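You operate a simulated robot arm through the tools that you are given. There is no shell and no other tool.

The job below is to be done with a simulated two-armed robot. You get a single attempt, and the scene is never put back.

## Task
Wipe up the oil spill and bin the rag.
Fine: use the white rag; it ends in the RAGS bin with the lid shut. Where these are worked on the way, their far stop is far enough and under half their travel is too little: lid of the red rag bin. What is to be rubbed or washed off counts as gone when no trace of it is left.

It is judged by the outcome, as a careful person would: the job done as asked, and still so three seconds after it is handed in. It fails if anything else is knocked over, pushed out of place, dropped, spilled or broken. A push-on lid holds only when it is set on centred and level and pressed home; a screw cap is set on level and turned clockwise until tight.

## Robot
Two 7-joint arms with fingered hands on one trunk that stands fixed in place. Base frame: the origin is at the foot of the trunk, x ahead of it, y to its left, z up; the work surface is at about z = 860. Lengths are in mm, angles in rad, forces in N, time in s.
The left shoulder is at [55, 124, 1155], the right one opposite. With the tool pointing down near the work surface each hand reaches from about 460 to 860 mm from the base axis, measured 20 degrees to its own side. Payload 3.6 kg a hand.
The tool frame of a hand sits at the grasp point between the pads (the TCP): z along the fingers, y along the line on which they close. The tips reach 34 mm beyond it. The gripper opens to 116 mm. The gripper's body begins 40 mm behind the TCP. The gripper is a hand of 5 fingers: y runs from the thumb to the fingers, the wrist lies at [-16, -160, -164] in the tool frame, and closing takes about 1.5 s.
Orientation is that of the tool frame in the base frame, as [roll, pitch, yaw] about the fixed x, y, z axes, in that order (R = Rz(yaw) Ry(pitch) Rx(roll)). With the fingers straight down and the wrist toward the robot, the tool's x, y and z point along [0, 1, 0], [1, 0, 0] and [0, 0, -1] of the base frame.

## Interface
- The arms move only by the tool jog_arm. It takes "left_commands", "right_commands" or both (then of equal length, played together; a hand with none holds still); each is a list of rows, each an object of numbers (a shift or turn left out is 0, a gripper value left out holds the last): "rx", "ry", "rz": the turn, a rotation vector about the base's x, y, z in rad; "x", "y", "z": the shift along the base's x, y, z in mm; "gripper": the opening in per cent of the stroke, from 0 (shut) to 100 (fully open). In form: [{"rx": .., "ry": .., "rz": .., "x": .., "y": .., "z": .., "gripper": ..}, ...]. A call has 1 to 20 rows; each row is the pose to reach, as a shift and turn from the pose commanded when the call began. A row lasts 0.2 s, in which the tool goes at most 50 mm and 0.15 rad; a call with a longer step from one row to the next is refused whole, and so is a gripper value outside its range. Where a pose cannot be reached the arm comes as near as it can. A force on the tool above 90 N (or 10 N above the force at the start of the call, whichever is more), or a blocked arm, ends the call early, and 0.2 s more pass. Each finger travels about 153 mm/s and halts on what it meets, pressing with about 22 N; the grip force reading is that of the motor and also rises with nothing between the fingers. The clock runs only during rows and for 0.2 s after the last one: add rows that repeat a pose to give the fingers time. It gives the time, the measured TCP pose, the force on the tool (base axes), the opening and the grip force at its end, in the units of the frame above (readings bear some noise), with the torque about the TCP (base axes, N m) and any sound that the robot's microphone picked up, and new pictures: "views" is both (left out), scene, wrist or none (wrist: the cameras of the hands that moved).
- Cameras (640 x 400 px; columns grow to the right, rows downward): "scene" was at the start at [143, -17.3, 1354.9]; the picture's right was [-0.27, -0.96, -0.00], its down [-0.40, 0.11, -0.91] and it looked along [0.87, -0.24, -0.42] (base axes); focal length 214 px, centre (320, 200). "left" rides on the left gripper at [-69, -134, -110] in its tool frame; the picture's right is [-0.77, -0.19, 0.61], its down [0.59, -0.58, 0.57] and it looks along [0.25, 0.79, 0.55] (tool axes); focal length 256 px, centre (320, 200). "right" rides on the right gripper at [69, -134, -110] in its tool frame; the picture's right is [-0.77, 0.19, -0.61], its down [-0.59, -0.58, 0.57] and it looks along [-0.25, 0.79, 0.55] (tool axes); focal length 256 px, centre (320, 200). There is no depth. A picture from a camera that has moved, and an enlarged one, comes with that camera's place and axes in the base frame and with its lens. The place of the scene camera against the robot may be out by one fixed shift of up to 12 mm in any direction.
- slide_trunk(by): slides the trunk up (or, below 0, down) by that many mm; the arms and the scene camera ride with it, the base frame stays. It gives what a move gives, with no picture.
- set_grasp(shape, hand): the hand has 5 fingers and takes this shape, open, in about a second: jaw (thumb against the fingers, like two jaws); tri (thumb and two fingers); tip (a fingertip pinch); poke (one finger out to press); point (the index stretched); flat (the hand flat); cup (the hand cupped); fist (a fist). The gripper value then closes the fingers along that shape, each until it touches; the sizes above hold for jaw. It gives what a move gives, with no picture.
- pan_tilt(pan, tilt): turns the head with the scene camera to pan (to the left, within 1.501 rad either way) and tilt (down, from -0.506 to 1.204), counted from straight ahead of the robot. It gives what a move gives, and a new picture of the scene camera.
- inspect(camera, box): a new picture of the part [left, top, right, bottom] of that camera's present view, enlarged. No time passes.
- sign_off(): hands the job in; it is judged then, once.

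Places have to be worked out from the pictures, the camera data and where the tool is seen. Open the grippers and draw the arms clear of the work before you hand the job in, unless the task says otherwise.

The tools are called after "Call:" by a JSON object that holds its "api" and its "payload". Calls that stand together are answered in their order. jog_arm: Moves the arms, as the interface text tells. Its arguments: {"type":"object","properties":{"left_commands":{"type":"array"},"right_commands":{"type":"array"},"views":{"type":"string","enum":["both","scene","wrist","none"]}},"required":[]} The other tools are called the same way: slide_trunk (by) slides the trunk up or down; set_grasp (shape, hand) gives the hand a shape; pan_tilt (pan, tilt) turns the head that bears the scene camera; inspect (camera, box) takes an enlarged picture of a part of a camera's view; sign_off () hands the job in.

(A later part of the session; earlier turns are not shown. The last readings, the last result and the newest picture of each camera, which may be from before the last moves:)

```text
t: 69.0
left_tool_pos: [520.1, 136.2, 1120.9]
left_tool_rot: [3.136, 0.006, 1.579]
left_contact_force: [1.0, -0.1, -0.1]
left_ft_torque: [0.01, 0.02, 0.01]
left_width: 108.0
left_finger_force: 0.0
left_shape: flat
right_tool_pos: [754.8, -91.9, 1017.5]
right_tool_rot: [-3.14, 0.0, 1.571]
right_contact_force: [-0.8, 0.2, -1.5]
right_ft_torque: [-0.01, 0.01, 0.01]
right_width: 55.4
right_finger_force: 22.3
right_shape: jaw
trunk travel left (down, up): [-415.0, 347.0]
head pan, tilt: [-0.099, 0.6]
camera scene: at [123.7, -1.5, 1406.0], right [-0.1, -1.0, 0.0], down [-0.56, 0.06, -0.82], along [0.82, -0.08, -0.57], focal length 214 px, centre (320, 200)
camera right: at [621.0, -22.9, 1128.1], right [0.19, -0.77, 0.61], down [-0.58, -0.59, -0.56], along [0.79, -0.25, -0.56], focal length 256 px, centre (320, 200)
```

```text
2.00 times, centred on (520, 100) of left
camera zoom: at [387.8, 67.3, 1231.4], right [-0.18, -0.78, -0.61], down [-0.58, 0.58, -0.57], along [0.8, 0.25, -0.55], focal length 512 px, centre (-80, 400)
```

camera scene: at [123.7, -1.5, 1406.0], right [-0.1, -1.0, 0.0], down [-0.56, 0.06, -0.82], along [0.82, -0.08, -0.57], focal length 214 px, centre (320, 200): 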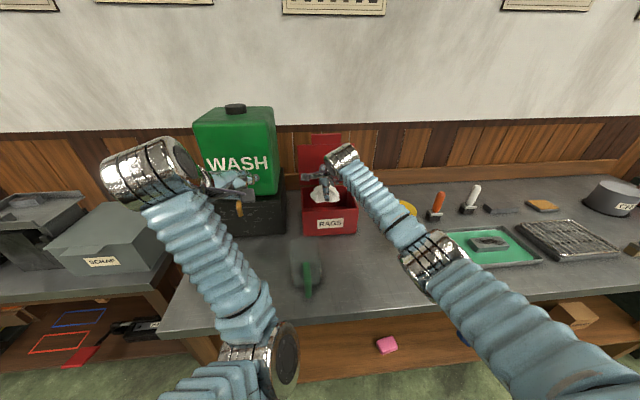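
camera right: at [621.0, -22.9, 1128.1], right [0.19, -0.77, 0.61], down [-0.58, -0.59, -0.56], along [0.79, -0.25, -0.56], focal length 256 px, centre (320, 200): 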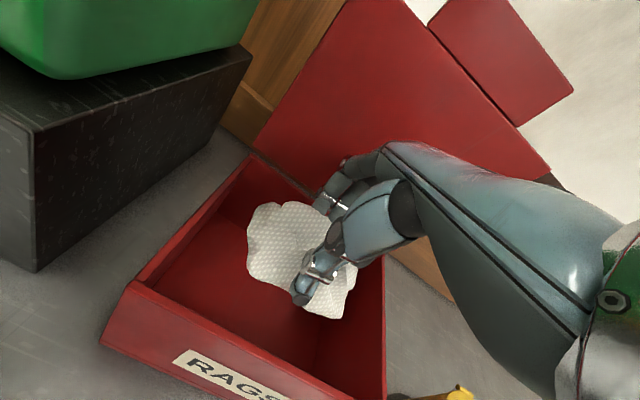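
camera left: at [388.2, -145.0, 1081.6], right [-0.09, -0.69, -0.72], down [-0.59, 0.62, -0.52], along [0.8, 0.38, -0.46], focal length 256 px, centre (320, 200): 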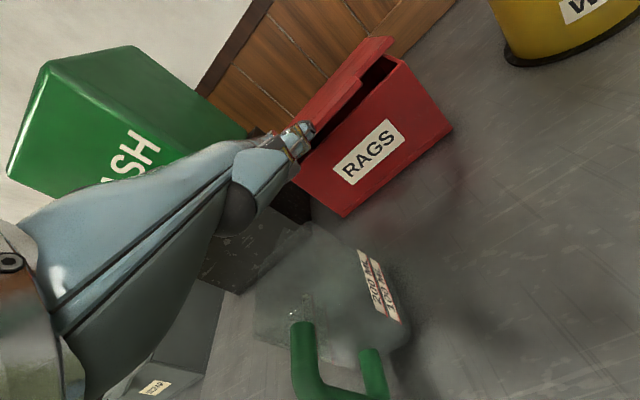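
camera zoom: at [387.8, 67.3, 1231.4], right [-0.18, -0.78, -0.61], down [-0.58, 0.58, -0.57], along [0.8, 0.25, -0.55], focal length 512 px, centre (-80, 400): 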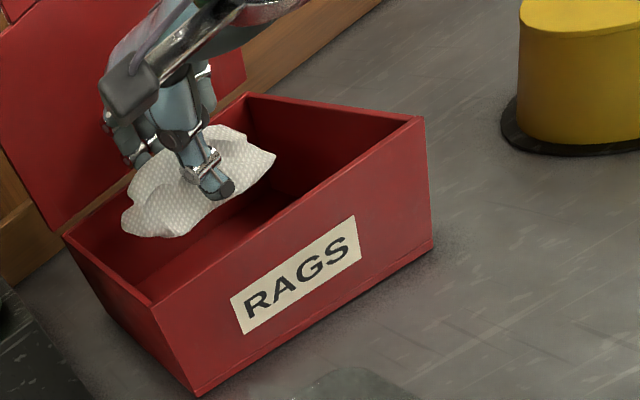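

The rag is well inside the opening's outline. I'll open the hand to drop it, then rise straight up.

Call:
{"api": "jog_arm", "payload": {"right_commands": [{"z": -6}, {"z": -6, "gripper": 30}, {"z": -6, "gripper": 55}, {"z": -6, "gripper": 80}, {"z": -6, "gripper": 80}, {"z": -6, "gripper": 80}, {"z": -6, "gripper": 80}, {"z": 20}, {"z": 50}, {"z": 85}, {"z": 120}, {"z": 120}], "views": "both"}}

Call:
{"api": "inspect", "payload": {"camera": "scene", "box": [270, 120, 410, 250]}}

Call:
{"api": "inspect", "payload": {"camera": "left", "box": [400, 0, 640, 200]}}

```text
t: 71.6
left_tool_pos: [521.2, 136.7, 1121.2]
left_tool_rot: [3.138, 0.006, 1.579]
left_contact_force: [0.6, -0.6, -0.6]
left_ft_torque: [-0.01, -0.01, -0.02]
left_width: 107.8
left_finger_force: 0.0
left_shape: flat
right_tool_pos: [754.2, -90.5, 1135.7]
right_tool_rot: [-3.136, 0.001, 1.574]
right_contact_force: [0.1, -0.7, -0.1]
right_ft_torque: [-0.01, -0.04, -0.03]
right_width: 92.5
right_finger_force: 0.1
right_shape: jaw
trunk travel left (down, up): [-415.0, 347.0]
head pan, tilt: [-0.099, 0.6]
camera scene: at [123.7, -1.6, 1405.9], right [-0.1, -1.0, 0.0], down [-0.56, 0.06, -0.82], along [0.82, -0.08, -0.57], focal length 214 px, centre (320, 200)
camera right: at [619.2, -22.6, 1247.3], right [0.19, -0.77, 0.61], down [-0.58, -0.59, -0.56], along [0.79, -0.25, -0.56], focal length 256 px, centre (320, 200)
```

scene: 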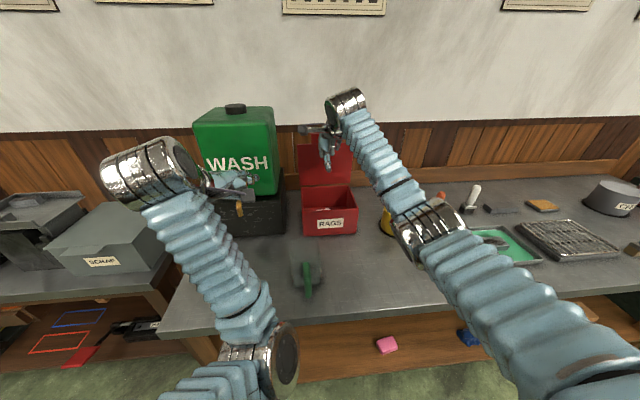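
right: 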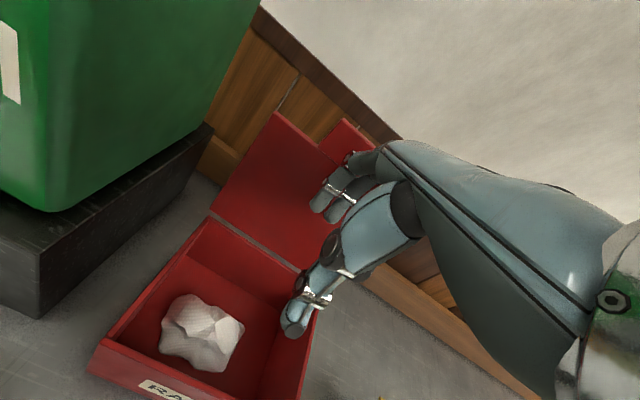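

```text
3.08 times, centred on (340, 185) of scene
camera zoom: at [123.7, -1.6, 1405.9], right [-0.1, -1.0, 0.0], down [-0.56, 0.06, -0.82], along [0.82, -0.08, -0.57], focal length 660 px, centre (258, 246)
```

zoom: 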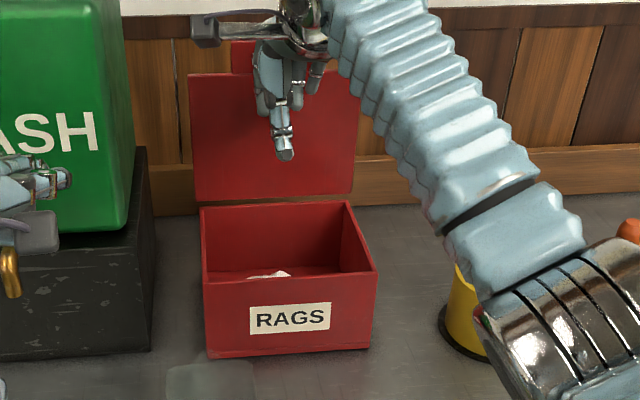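

```text
2.00 times, centred on (520, 100) of left
camera zoom: at [387.8, 67.3, 1231.3], right [-0.18, -0.78, -0.61], down [-0.58, 0.58, -0.57], along [0.8, 0.25, -0.55], focal length 512 px, centre (-80, 400)
```

zoom: 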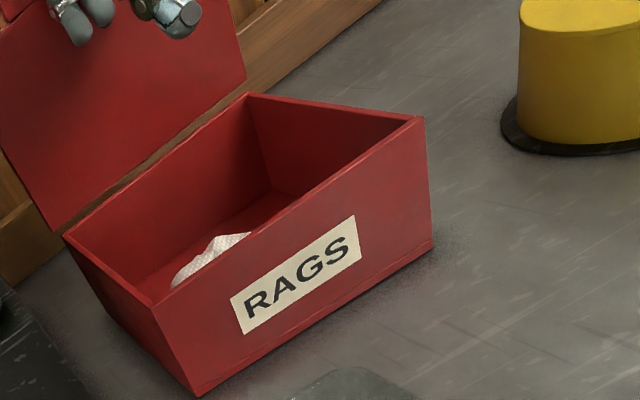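

The rag lies on the bin floor. To close the lid I'll reach over its top edge with the fingers behind it, so I'll first raise the hand, tilt it forward 0.52 rad and open it fully.

Call:
{"api": "jog_arm", "payload": {"right_commands": [{"z": 30, "x": -10, "gripper": 100}, {"z": 60, "x": -10}, {"z": 90, "x": -10, "ry": -0.13}, {"z": 95, "x": -10, "ry": -0.26}, {"z": 95, "x": -10, "ry": -0.39}, {"z": 95, "x": -5, "ry": -0.52}, {"z": 95, "x": 0, "ry": -0.52}, {"z": 95, "x": 0, "ry": -0.52}], "views": "both"}}

Call:
{"api": "inspect", "payload": {"camera": "scene", "box": [270, 80, 410, 230]}}

Call:
{"api": "inspect", "payload": {"camera": "left", "box": [360, 0, 640, 200]}}

```text
t: 73.4
left_tool_pos: [520.5, 136.3, 1120.0]
left_tool_rot: [3.138, 0.006, 1.58]
left_contact_force: [-0.5, -0.4, 0.4]
left_ft_torque: [0.0, 0.0, -0.02]
left_width: 108.0
left_finger_force: 0.0
left_shape: flat
right_tool_pos: [753.4, -93.1, 1231.8]
right_tool_rot: [2.622, 0.001, 1.571]
right_contact_force: [0.2, 0.3, 0.6]
right_ft_torque: [-0.02, 0.02, 0.01]
right_width: 116.0
right_finger_force: 0.0
right_shape: jaw
trunk travel left (down, up): [-415.0, 347.0]
head pan, tilt: [-0.099, 0.6]
camera scene: at [123.6, -1.6, 1406.0], right [-0.1, -1.0, 0.0], down [-0.56, 0.06, -0.82], along [0.82, -0.08, -0.57], focal length 214 px, centre (320, 200)
camera right: at [582.8, -23.3, 1261.4], right [-0.14, -0.77, 0.62], down [-0.22, -0.59, -0.78], along [0.97, -0.25, -0.09], focal length 256 px, centre (320, 200)
```

scene: 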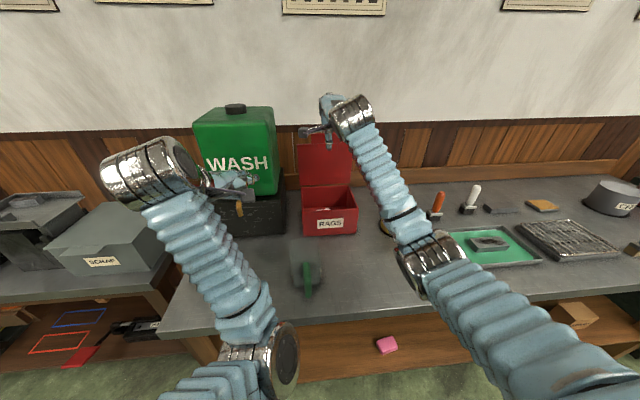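
right: 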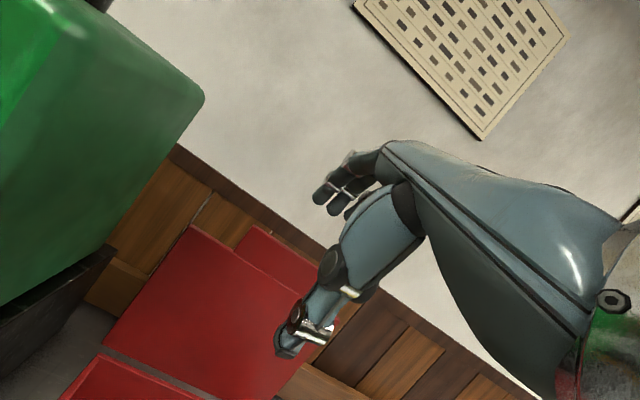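

```text
2.67 times, centred on (340, 155) of scene
camera zoom: at [123.6, -1.6, 1406.0], right [-0.1, -1.0, 0.0], down [-0.56, 0.06, -0.82], along [0.82, -0.08, -0.57], focal length 572 px, centre (267, 320)
```

zoom: 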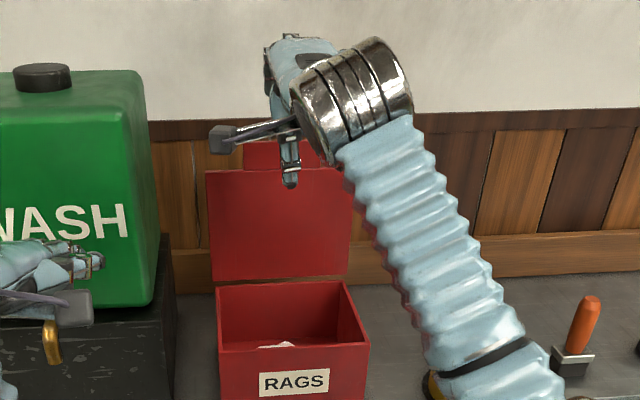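

```text
2.00 times, centred on (500, 100) of left
camera zoom: at [387.7, 67.2, 1231.4], right [-0.18, -0.78, -0.61], down [-0.58, 0.58, -0.57], along [0.8, 0.25, -0.55], focal length 512 px, centre (-40, 400)
```

zoom: 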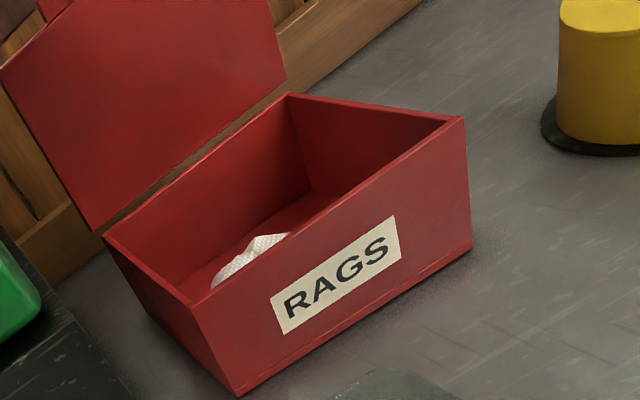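

The hand is tilted and clear above the lid, whose tab top I place at about x 850–860, z 1168. I'll move forward over it so that the fingertips are behind the lid.

Call:
{"api": "jog_arm", "payload": {"right_commands": [{"x": 20}, {"x": 40}, {"x": 60}, {"x": 78}, {"x": 78}], "views": "both"}}

Call:
{"api": "inspect", "payload": {"camera": "scene", "box": [270, 80, 410, 230]}}

Call:
{"api": "inspect", "payload": {"camera": "right", "box": [120, 120, 440, 400]}}

```text
t: 74.6
left_tool_pos: [519.7, 136.8, 1120.6]
left_tool_rot: [3.139, 0.006, 1.58]
left_contact_force: [0.1, -1.2, 0.8]
left_ft_torque: [0.02, 0.0, 0.03]
left_width: 108.3
left_finger_force: 0.1
left_shape: flat
right_tool_pos: [832.6, -91.8, 1232.1]
right_tool_rot: [2.625, 0.0, 1.571]
right_contact_force: [-0.2, 0.1, -1.5]
right_ft_torque: [0.02, 0.0, 0.01]
right_width: 115.7
right_finger_force: 0.2
right_shape: jaw
trunk travel left (down, up): [-415.0, 347.0]
head pan, tilt: [-0.099, 0.6]
camera scene: at [123.6, -1.6, 1406.0], right [-0.1, -1.0, 0.0], down [-0.56, 0.06, -0.82], along [0.82, -0.08, -0.57], focal length 214 px, centre (320, 200)
camera right: at [661.1, -23.3, 1262.0], right [-0.14, -0.77, 0.62], down [-0.22, -0.59, -0.78], along [0.97, -0.25, -0.09], focal length 256 px, centre (320, 200)
```

scene: 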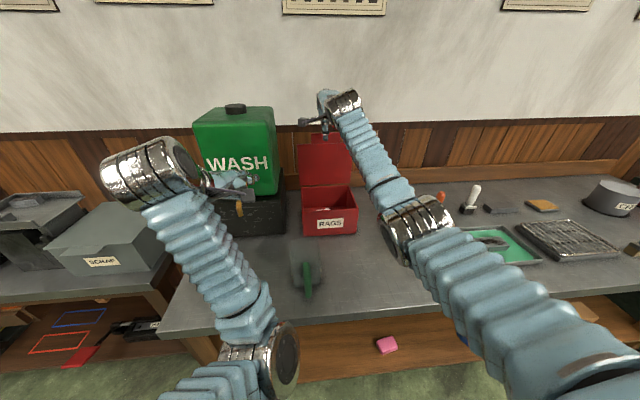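
right: 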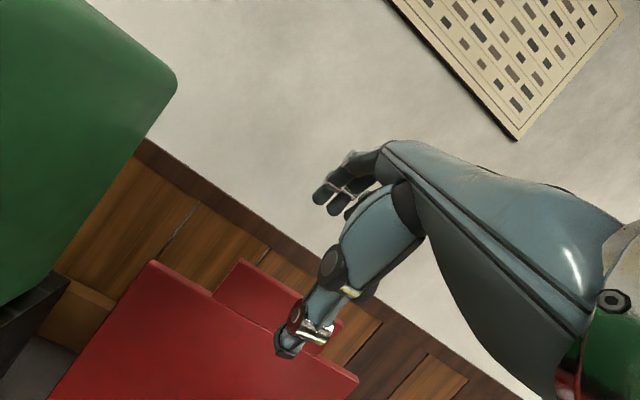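

```text
2.67 times, centred on (340, 155) of scene
camera zoom: at [123.6, -1.6, 1406.0], right [-0.1, -1.0, 0.0], down [-0.56, 0.06, -0.82], along [0.82, -0.08, -0.57], focal length 572 px, centre (267, 320)
```

zoom: 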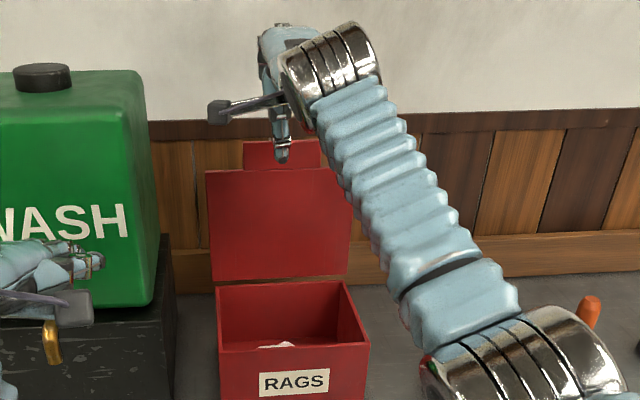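

```text
1.43 times, centred on (280, 260) of right
camera zoom: at [661.1, -23.3, 1262.0], right [-0.14, -0.77, 0.62], down [-0.22, -0.59, -0.78], along [0.97, -0.25, -0.09], focal length 366 px, centre (377, 114)
```

zoom: 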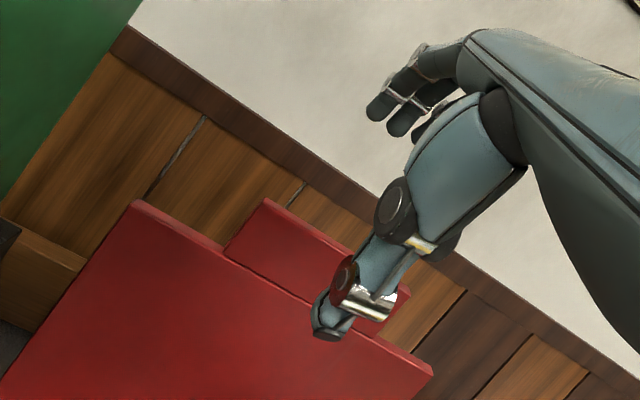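

The tab top triangulates to x ≈ 857, z ≈ 1168, and the finger pads are at x ≈ 900 behind it. I'll lower about 90 mm so that the fingers hang behind the lid's top.

Call:
{"api": "jog_arm", "payload": {"right_commands": [{"z": -25}, {"z": -50}, {"z": -72}, {"z": -90}, {"z": -90}], "views": "both"}}

Call:
{"api": "inspect", "payload": {"camera": "right", "box": [120, 120, 440, 400]}}

Call:
{"api": "inspect", "payload": {"camera": "scene", "box": [270, 80, 410, 230]}}

```text
t: 75.8
left_tool_pos: [521.0, 135.6, 1121.2]
left_tool_rot: [3.138, 0.007, 1.581]
left_contact_force: [0.0, 0.2, 0.4]
left_ft_torque: [-0.01, 0.04, 0.03]
left_width: 107.9
left_finger_force: 0.0
left_shape: flat
right_tool_pos: [832.8, -92.0, 1143.6]
right_tool_rot: [2.623, 0.0, 1.572]
right_contact_force: [-0.3, -0.4, 0.4]
right_ft_torque: [0.0, -0.02, 0.0]
right_width: 116.0
right_finger_force: 0.1
right_shape: jaw
trunk travel left (down, up): [-415.0, 347.0]
head pan, tilt: [-0.099, 0.6]
camera scene: at [123.5, -1.5, 1406.0], right [-0.1, -1.0, 0.0], down [-0.56, 0.06, -0.82], along [0.82, -0.08, -0.57], focal length 214 px, centre (320, 200)
camera right: at [661.5, -22.7, 1173.6], right [-0.14, -0.77, 0.62], down [-0.22, -0.59, -0.78], along [0.97, -0.25, -0.09], focal length 256 px, centre (320, 200)
```

scene: 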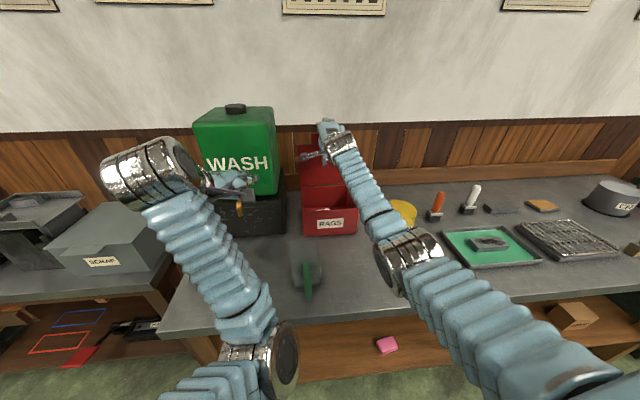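
right: 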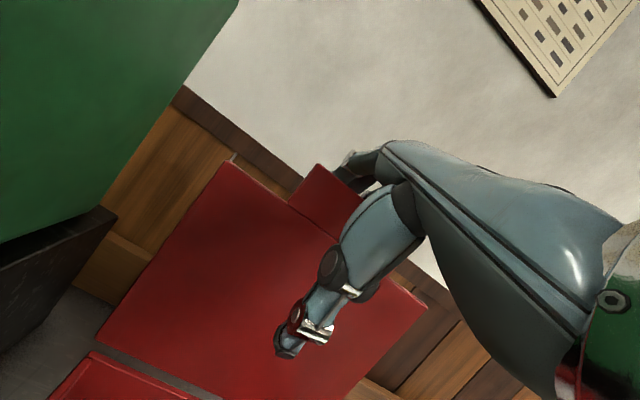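

```text
1.43 times, centred on (280, 260) of right
camera zoom: at [661.5, -22.7, 1173.6], right [-0.14, -0.77, 0.62], down [-0.22, -0.59, -0.78], along [0.97, -0.25, -0.09], focal length 366 px, centre (377, 114)
```

zoom: 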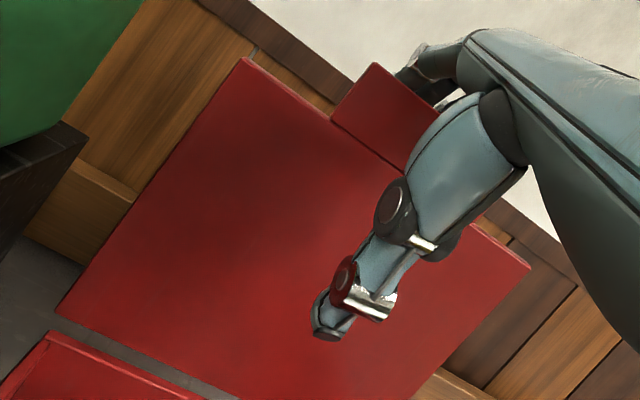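

```text
2.67 times, centred on (340, 155) of scene
camera zoom: at [123.5, -1.5, 1406.0], right [-0.1, -1.0, 0.0], down [-0.56, 0.06, -0.82], along [0.82, -0.08, -0.57], focal length 572 px, centre (267, 320)
```

zoom: 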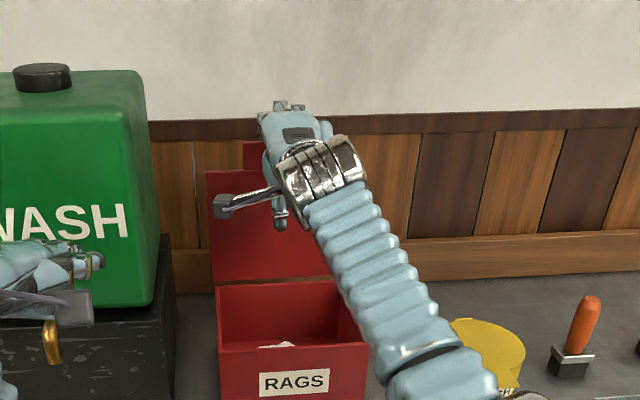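

The lid's top is between thumb and fingers, with no contact yet. I'll pull back gently along the lid's arc to bring it forward to about 50°.

Call:
{"api": "jog_arm", "payload": {"right_commands": [{"x": -12}, {"x": -24}, {"x": -36, "z": -1}, {"x": -48, "z": -3}, {"x": -60, "z": -6}, {"x": -72, "z": -9}, {"x": -84, "z": -13}, {"x": -96, "z": -18}, {"x": -108, "z": -23}, {"x": -120, "z": -27}, {"x": -133, "z": -31}, {"x": -146, "z": -34}, {"x": -159, "z": -36}, {"x": -159, "z": -36}], "views": "both"}}

Call:
{"api": "inspect", "payload": {"camera": "scene", "box": [270, 100, 410, 250]}}

Call:
{"api": "inspect", "payload": {"camera": "left", "box": [360, 0, 640, 200]}}

```text
t: 78.8
left_tool_pos: [521.2, 137.4, 1120.5]
left_tool_rot: [3.139, 0.008, 1.579]
left_contact_force: [0.2, -0.1, -0.3]
left_ft_torque: [-0.02, 0.02, 0.03]
left_width: 108.2
left_finger_force: 0.0
left_shape: flat
right_tool_pos: [673.2, -91.1, 1106.5]
right_tool_rot: [2.624, 0.0, 1.573]
right_contact_force: [0.4, -0.3, -0.3]
right_ft_torque: [-0.02, -0.02, 0.0]
right_width: 115.9
right_finger_force: 0.1
right_shape: jaw
trunk travel left (down, up): [-415.0, 347.0]
head pan, tilt: [-0.099, 0.6]
camera scene: at [123.7, -1.5, 1405.9], right [-0.1, -1.0, 0.0], down [-0.56, 0.06, -0.82], along [0.82, -0.08, -0.57], focal length 214 px, centre (320, 200)
camera right: at [501.5, -22.8, 1136.5], right [-0.14, -0.77, 0.62], down [-0.22, -0.59, -0.78], along [0.97, -0.25, -0.09], focal length 256 px, centre (320, 200)
```

scene: 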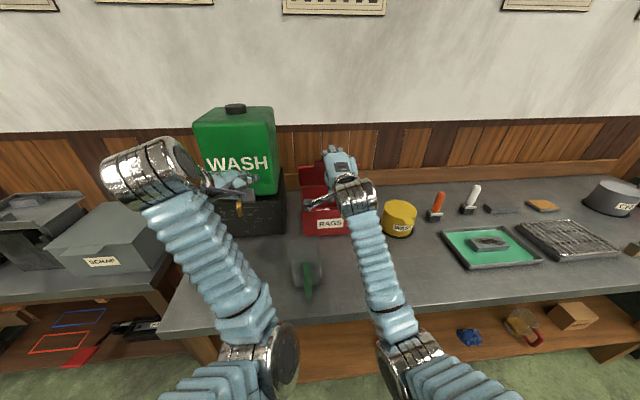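
right: 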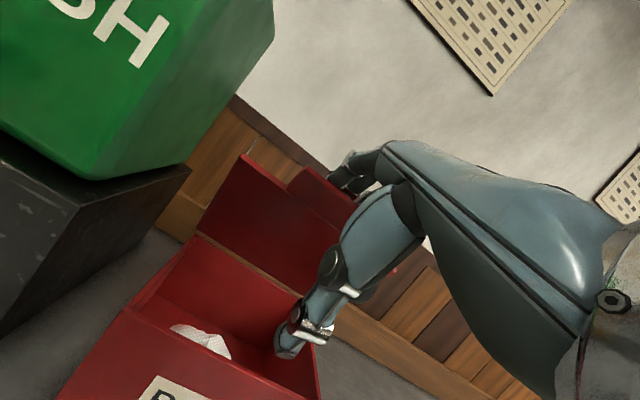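

```text
2.67 times, centred on (340, 175) of scene
camera zoom: at [123.7, -1.5, 1405.9], right [-0.1, -1.0, 0.0], down [-0.56, 0.06, -0.82], along [0.82, -0.08, -0.57], focal length 572 px, centre (267, 267)
```

zoom: 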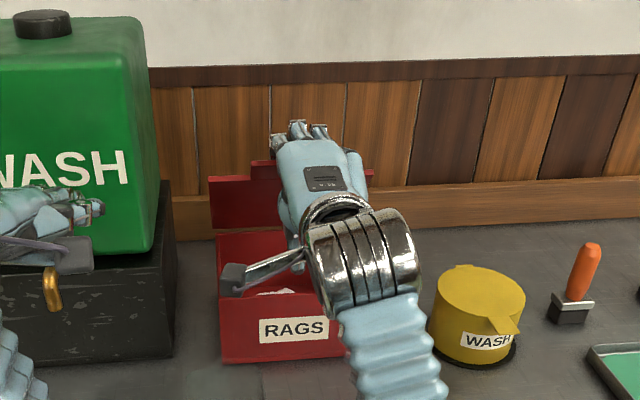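

```text
2.00 times, centred on (500, 100) of left
camera zoom: at [387.8, 67.3, 1231.4], right [-0.18, -0.78, -0.61], down [-0.58, 0.58, -0.57], along [0.8, 0.25, -0.55], focal length 512 px, centre (-40, 400)
```

zoom: 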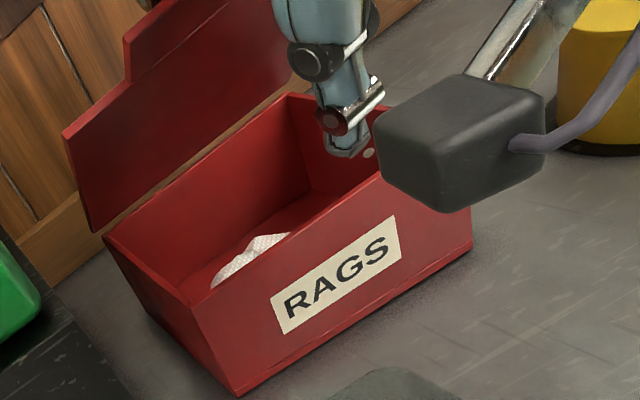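

The lid has come forward to about 50° and the bin is steady. I'll push it on down along the arc to about 15°, keeping the camera bracket above the jug.

Call:
{"api": "jog_arm", "payload": {"right_commands": [{"x": -8, "z": -13}, {"x": -16, "z": -26}, {"x": -23, "z": -39}, {"x": -29, "z": -51}, {"x": -33, "z": -62}, {"x": -36, "z": -73}, {"x": -38, "z": -83}, {"x": -38, "z": -92}, {"x": -38, "z": -92}], "views": "both"}}

Call:
{"api": "inspect", "payload": {"camera": "scene", "box": [270, 120, 410, 270]}}

Call:
{"api": "inspect", "payload": {"camera": "left", "box": [360, 0, 640, 200]}}

```text
t: 80.8
left_tool_pos: [520.2, 136.6, 1120.7]
left_tool_rot: [3.138, 0.006, 1.58]
left_contact_force: [0.6, -0.2, 0.7]
left_ft_torque: [-0.03, -0.01, -0.01]
left_width: 108.1
left_finger_force: 0.0
left_shape: flat
right_tool_pos: [635.7, -91.2, 1015.2]
right_tool_rot: [2.623, 0.001, 1.57]
right_contact_force: [0.6, -0.2, -0.1]
right_ft_torque: [-0.04, 0.03, 0.0]
right_width: 115.9
right_finger_force: 0.0
right_shape: jaw
trunk travel left (down, up): [-415.0, 347.0]
head pan, tilt: [-0.099, 0.6]
camera scene: at [123.5, -1.5, 1406.0], right [-0.1, -1.0, 0.0], down [-0.56, 0.06, -0.82], along [0.82, -0.08, -0.57], focal length 214 px, centre (320, 200)
camera right: at [463.5, -22.4, 1044.7], right [-0.14, -0.77, 0.62], down [-0.22, -0.59, -0.78], along [0.97, -0.25, -0.09], focal length 256 px, centre (320, 200)
```

scene: 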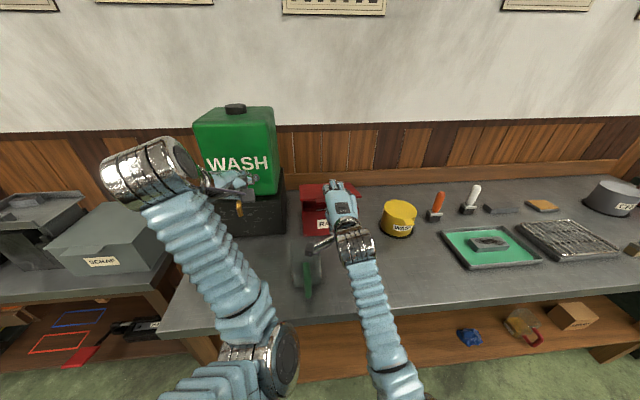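
right: 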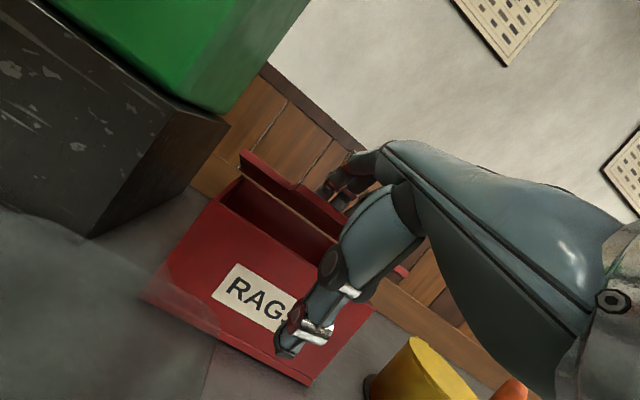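

```text
2.67 times, centred on (340, 195) of scene
camera zoom: at [123.5, -1.5, 1406.0], right [-0.1, -1.0, 0.0], down [-0.56, 0.06, -0.82], along [0.82, -0.08, -0.57], focal length 572 px, centre (267, 213)
```

zoom: 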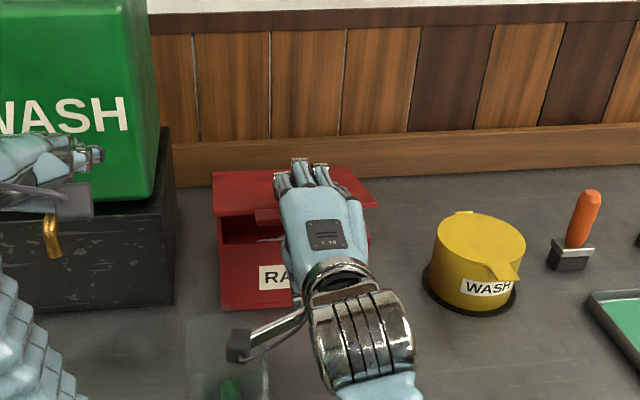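

```text
2.00 times, centred on (500, 100) of left
camera zoom: at [387.6, 67.4, 1231.4], right [-0.18, -0.78, -0.61], down [-0.58, 0.58, -0.57], along [0.8, 0.25, -0.55], focal length 512 px, centre (-40, 400)
```

zoom: 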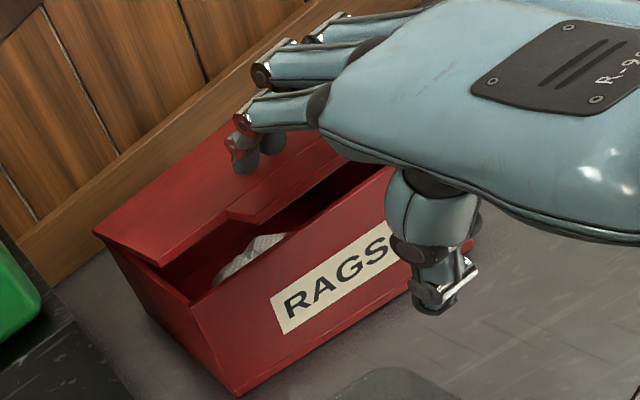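

The lid is down to about 15° with the fingers on top of it. The camera bracket is too near the jug to press lower like this, so I'll rise, turn the hand straight down, close it, and place it over the lid's front part.

Call:
{"api": "jog_arm", "payload": {"right_commands": [{"z": 35}, {"z": 75}, {"z": 115}, {"z": 145, "ry": 0.13, "gripper": 60}, {"x": 20, "z": 145, "ry": 0.26, "gripper": 30}, {"x": 45, "z": 145, "ry": 0.39, "gripper": 0}, {"x": 70, "z": 145, "ry": 0.52}, {"x": 82, "z": 130, "ry": 0.52}, {"x": 82, "z": 110, "ry": 0.52}, {"x": 82, "z": 90, "ry": 0.52}, {"x": 82, "z": 90, "ry": 0.52}], "views": "both"}}

Call:
{"api": "inspect", "payload": {"camera": "scene", "box": [270, 120, 410, 270]}}

Call:
{"api": "inspect", "payload": {"camera": "left", "box": [360, 0, 640, 200]}}

```text
t: 83.2
left_tool_pos: [521.7, 135.9, 1121.0]
left_tool_rot: [3.138, 0.007, 1.579]
left_contact_force: [1.1, 0.0, -0.3]
left_ft_torque: [0.02, 0.02, 0.01]
left_width: 107.8
left_finger_force: 0.1
left_shape: flat
right_tool_pos: [718.6, -91.8, 1104.1]
right_tool_rot: [-3.138, 0.0, 1.573]
right_contact_force: [0.2, -1.1, -0.7]
right_ft_torque: [0.01, 0.0, -0.01]
right_width: 2.7
right_finger_force: 0.1
right_shape: jaw
trunk travel left (down, up): [-415.0, 347.0]
head pan, tilt: [-0.099, 0.6]
camera scene: at [123.5, -1.4, 1406.0], right [-0.1, -1.0, 0.0], down [-0.56, 0.06, -0.82], along [0.82, -0.08, -0.57], focal length 214 px, centre (320, 200)
camera right: at [584.5, -22.8, 1214.9], right [0.19, -0.77, 0.61], down [-0.58, -0.59, -0.56], along [0.79, -0.25, -0.56], focal length 256 px, centre (320, 200)
```

scene: 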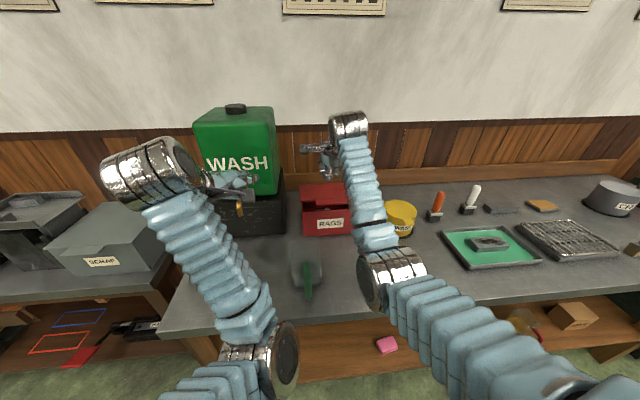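
right: 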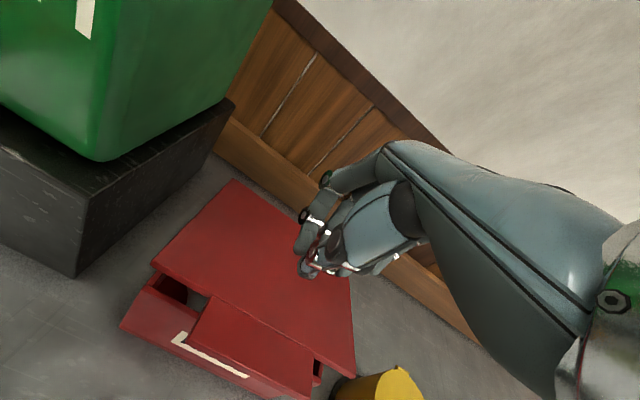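

```text
2.67 times, centred on (340, 195) of scene
camera zoom: at [123.5, -1.4, 1406.0], right [-0.1, -1.0, 0.0], down [-0.56, 0.06, -0.82], along [0.82, -0.08, -0.57], focal length 572 px, centre (267, 213)
```

zoom: 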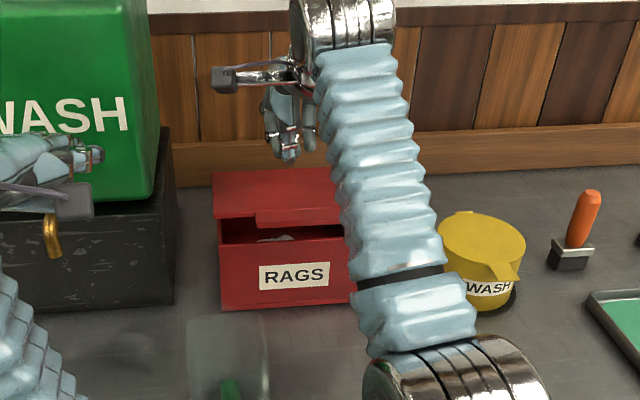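

```text
2.00 times, centred on (500, 100) of left
camera zoom: at [387.6, 67.4, 1231.4], right [-0.18, -0.78, -0.61], down [-0.58, 0.58, -0.57], along [0.8, 0.25, -0.55], focal length 512 px, centre (-40, 400)
```

zoom: 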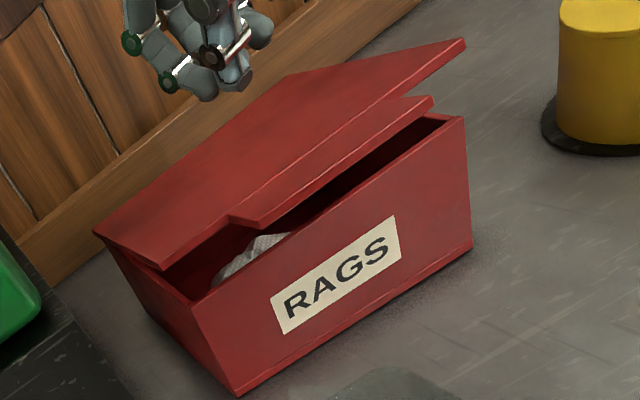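

The closed hand is above the front part of the lid. I'll press it down slowly toward its closed height, where the fingertips meet the lid at a TCP of z ≈ 1006.

Call:
{"api": "jog_arm", "payload": {"right_commands": [{"z": -15}, {"z": -30}, {"z": -45}, {"z": -56}, {"z": -66}, {"z": -75}, {"z": -82}, {"z": -88}, {"z": -93}, {"z": -97}, {"z": -97}], "views": "scene"}}

Call:
{"api": "inspect", "payload": {"camera": "left", "box": [360, 0, 640, 200]}}

Call:
{"api": "inspect", "payload": {"camera": "right", "box": [60, 150, 400, 400]}}

```text
t: 85.6
left_tool_pos: [517.2, 135.6, 1122.5]
left_tool_rot: [3.133, 0.01, 1.58]
left_contact_force: [-0.2, 0.7, -0.6]
left_ft_torque: [-0.02, 0.01, -0.01]
left_width: 108.0
left_finger_force: 0.1
left_shape: flat
right_tool_pos: [713.4, -92.1, 1014.2]
right_tool_rot: [3.132, -0.002, 1.573]
right_contact_force: [-9.4, 0.3, 33.4]
right_ft_torque: [0.12, 0.74, 0.07]
right_width: 0.3
right_finger_force: 21.7
right_shape: jaw
trunk travel left (down, up): [-415.0, 347.0]
head pan, tilt: [-0.099, 0.6]
camera scene: at [117.9, -0.9, 1406.8], right [-0.1, -1.0, 0.0], down [-0.56, 0.06, -0.83], along [0.82, -0.08, -0.56], focal length 214 px, centre (320, 200)
```

scene: 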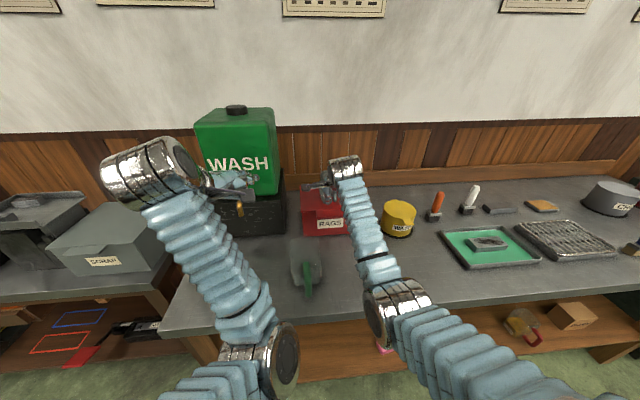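

```text
2.00 times, centred on (500, 100) of left
camera zoom: at [382.7, 67.8, 1233.4], right [-0.18, -0.78, -0.61], down [-0.58, 0.58, -0.57], along [0.8, 0.25, -0.55], focal length 512 px, centre (-40, 400)
```

zoom: 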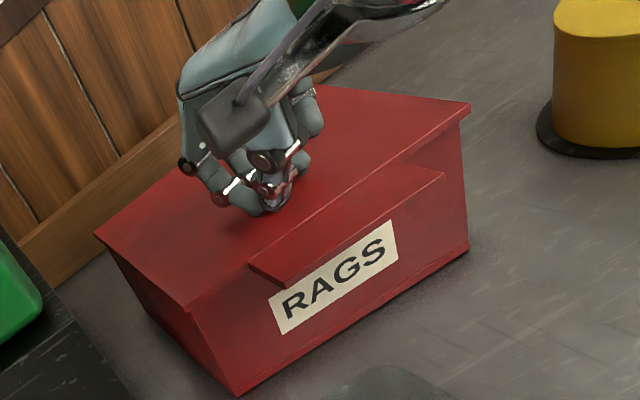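

```text
1.60 times, centred on (230, 275) of right
camera zoom: at [578.3, -22.4, 1123.7], right [0.18, -0.77, 0.61], down [-0.57, -0.59, -0.57], along [0.8, -0.24, -0.55], focal length 410 px, centre (464, 80)
```

zoom: 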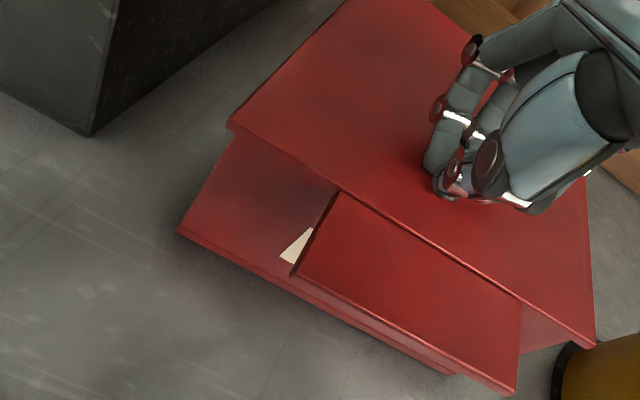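

The lid looks shut with 33 N on it. I'll hold the press briefly, then lift off and check that there is no gap.

Call:
{"api": "jog_arm", "payload": {"right_commands": [{"z": -2}, {"z": -2}, {"z": -2}, {"z": 10}, {"z": 40}, {"z": 85}, {"z": 130}, {"x": -30, "z": 160}, {"x": -70, "y": -20, "z": 175}, {"x": -110, "y": -60, "z": 180}, {"x": -150, "y": -100, "z": 180}, {"x": -190, "y": -140, "z": 180}, {"x": -210, "y": -180, "z": 180}, {"x": -215, "y": -220, "z": 180}, {"x": -215, "y": -260, "z": 180}, {"x": -215, "y": -290, "z": 180}, {"x": -215, "y": -290, "z": 180}], "views": "both"}}

Call:
{"api": "inspect", "payload": {"camera": "scene", "box": [280, 160, 380, 250]}}

Call:
{"api": "inspect", "payload": {"camera": "left", "box": [400, 0, 640, 220]}}

Call:
{"api": "inspect", "payload": {"camera": "right", "box": [0, 0, 320, 220]}}

```text
refused: row 10 steps farther than a row can; nothing moved
```

```text
4.44 times, centred on (330, 205) of scene
camera zoom: at [117.9, -0.9, 1406.8], right [-0.1, -1.0, 0.0], down [-0.56, 0.06, -0.83], along [0.82, -0.08, -0.56], focal length 953 px, centre (276, 178)
```

zoom: 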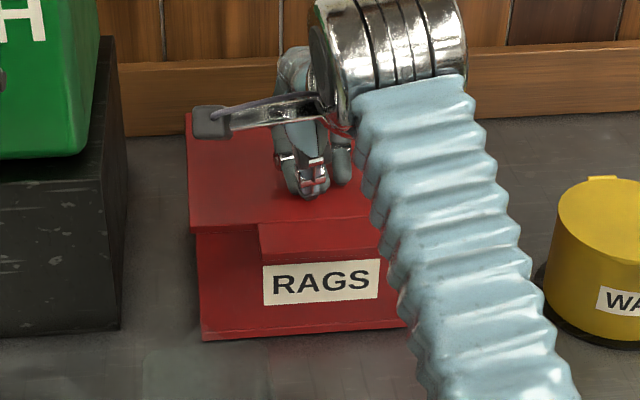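

```text
1.82 times, centred on (520, 110) of left
camera zoom: at [382.7, 67.8, 1233.4], right [-0.18, -0.78, -0.61], down [-0.58, 0.58, -0.57], along [0.8, 0.25, -0.55], focal length 465 px, centre (-44, 364)
```

zoom: 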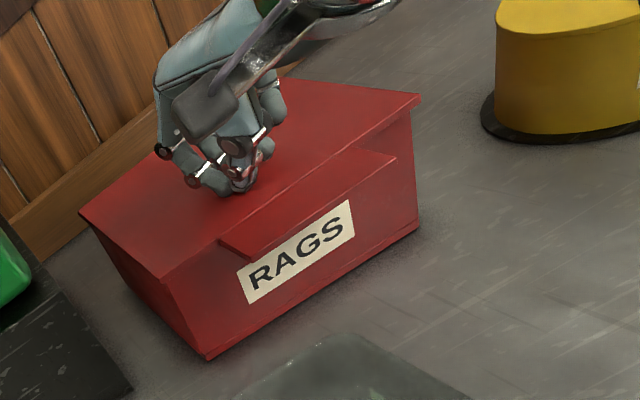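

```text
1.82 times, centred on (160, 110) of right
camera zoom: at [578.3, -22.4, 1123.7], right [0.18, -0.77, 0.61], down [-0.57, -0.59, -0.57], along [0.8, -0.24, -0.55], focal length 465 px, centre (611, 364)
```

zoom: 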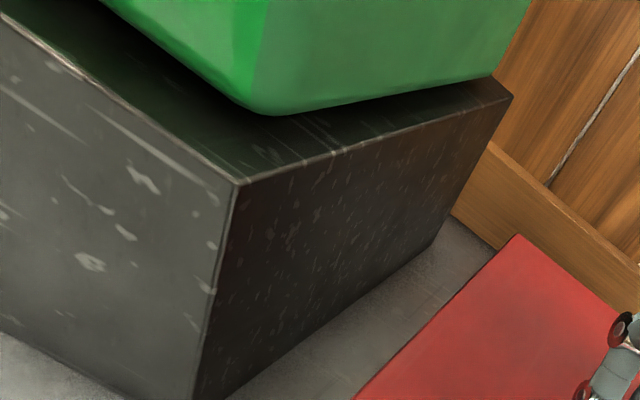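

That call was refused because one row stepped too far, and nothing moved. I'll repeat the press and retreat with shorter steps.

Call:
{"api": "jog_arm", "payload": {"right_commands": [{"z": -2}, {"z": -2}, {"z": -2}, {"z": 10}, {"z": 40}, {"z": 80}, {"z": 120}, {"x": -25, "z": 150}, {"x": -60, "y": -15, "z": 165}, {"x": -95, "y": -40, "z": 170}, {"x": -130, "y": -70, "z": 175}, {"x": -160, "y": -100, "z": 175}, {"x": -185, "y": -135, "z": 175}, {"x": -205, "y": -170, "z": 175}, {"x": -215, "y": -205, "z": 175}, {"x": -215, "y": -245, "z": 175}, {"x": -215, "y": -285, "z": 175}, {"x": -215, "y": -285, "z": 175}], "views": "both"}}

Call:
{"api": "inspect", "payload": {"camera": "scene", "box": [280, 160, 380, 250]}}

Call:
{"api": "inspect", "payload": {"camera": "left", "box": [400, 0, 640, 220]}}

Call:
{"api": "inspect", "payload": {"camera": "right", "box": [0, 0, 320, 220]}}

```text
t: 89.4
left_tool_pos: [520.8, 136.0, 1119.5]
left_tool_rot: [3.138, 0.008, 1.579]
left_contact_force: [-0.1, -0.6, -0.1]
left_ft_torque: [-0.02, -0.04, 0.0]
left_width: 108.0
left_finger_force: 0.1
left_shape: flat
right_tool_pos: [504.0, -378.4, 1178.7]
right_tool_rot: [-3.138, 0.0, 1.574]
right_contact_force: [0.3, -0.2, -0.8]
right_ft_torque: [0.0, -0.01, -0.01]
right_width: 0.2
right_finger_force: 22.1
right_shape: jaw
trunk travel left (down, up): [-415.0, 347.0]
head pan, tilt: [-0.099, 0.6]
camera scene: at [123.7, -1.3, 1405.9], right [-0.1, -1.0, 0.0], down [-0.56, 0.06, -0.82], along [0.82, -0.08, -0.57], focal length 214 px, centre (320, 200)
camera right: at [369.8, -309.1, 1290.6], right [0.19, -0.77, 0.61], down [-0.58, -0.59, -0.56], along [0.79, -0.25, -0.56], focal length 256 px, centre (320, 200)
```

scene: 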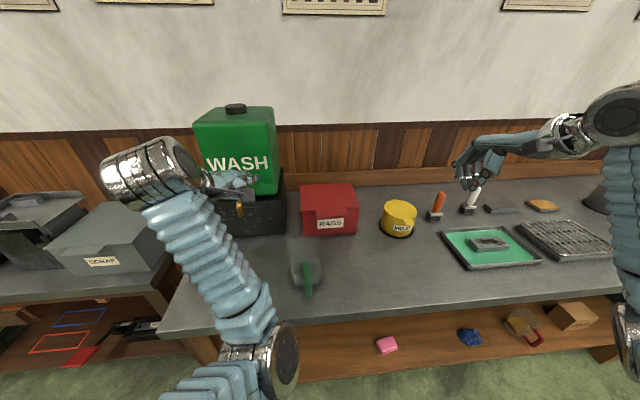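
right: 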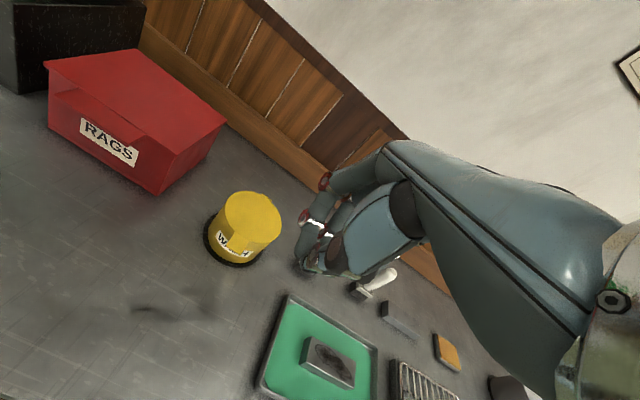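

```text
4.44 times, centred on (330, 205) of scene
camera zoom: at [123.7, -1.3, 1405.9], right [-0.1, -1.0, 0.0], down [-0.56, 0.06, -0.82], along [0.82, -0.08, -0.57], focal length 953 px, centre (276, 178)
```

zoom: 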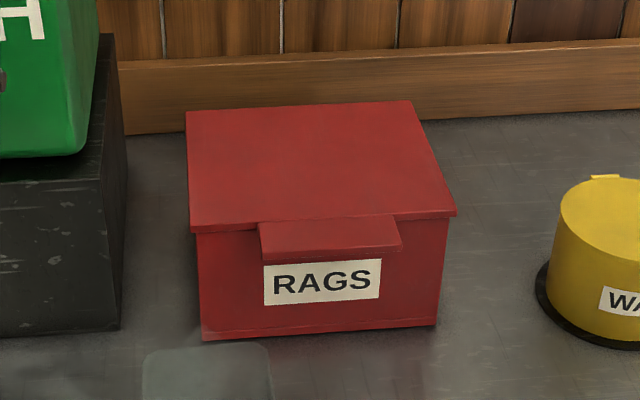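

```text
1.82 times, centred on (520, 110) of left
camera zoom: at [387.8, 67.6, 1231.4], right [-0.18, -0.78, -0.61], down [-0.58, 0.58, -0.57], along [0.8, 0.25, -0.55], focal length 465 px, centre (-44, 364)
```

zoom: 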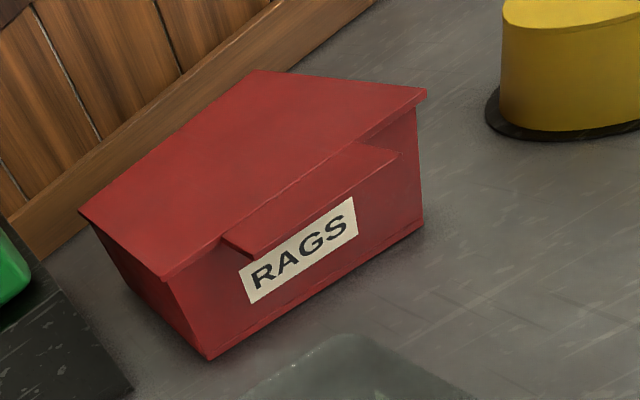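

```text
1.82 times, centred on (160, 110) of right
camera zoom: at [369.8, -309.1, 1290.6], right [0.19, -0.77, 0.61], down [-0.58, -0.59, -0.56], along [0.79, -0.25, -0.56], focal length 465 px, centre (611, 364)
```

zoom: 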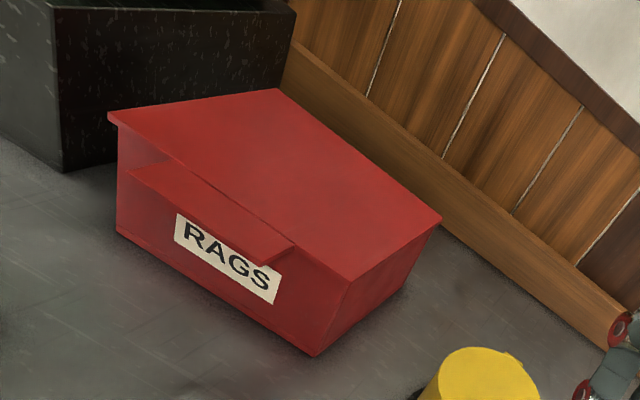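

The lid sits flush with the bin. The right wrist view shows a faint dark mark on the table near [519, -305], so I'll look closely to see whether it is a shadow or oil.

Call:
{"api": "inspect", "payload": {"camera": "right", "box": [80, 230, 280, 380]}}

Call:
{"api": "inspect", "payload": {"camera": "scene", "box": [310, 220, 460, 310]}}

```text
2.67 times, centred on (180, 305) of right
camera zoom: at [369.8, -309.1, 1290.6], right [0.19, -0.77, 0.61], down [-0.58, -0.59, -0.56], along [0.79, -0.25, -0.56], focal length 683 px, centre (693, -80)
```

zoom: 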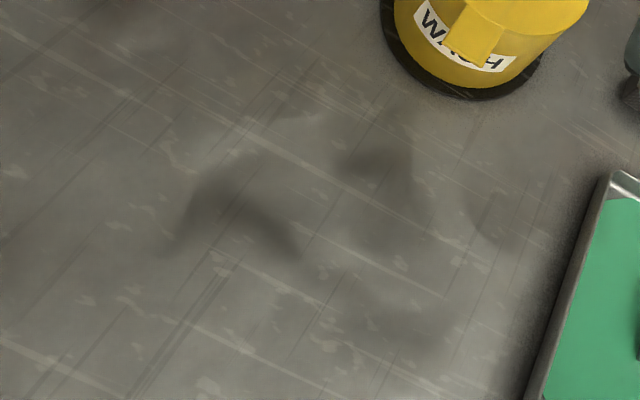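

```text
4.27 times, centred on (385, 265) of scene
camera zoom: at [123.7, -1.3, 1405.9], right [-0.1, -1.0, 0.0], down [-0.56, 0.06, -0.82], along [0.82, -0.08, -0.57], focal length 915 px, centre (43, -77)
```

zoom: 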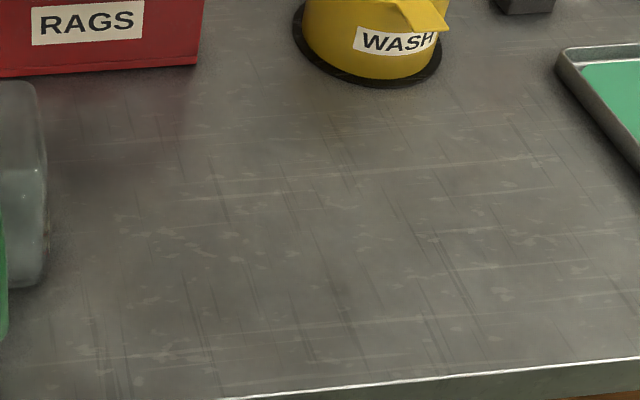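

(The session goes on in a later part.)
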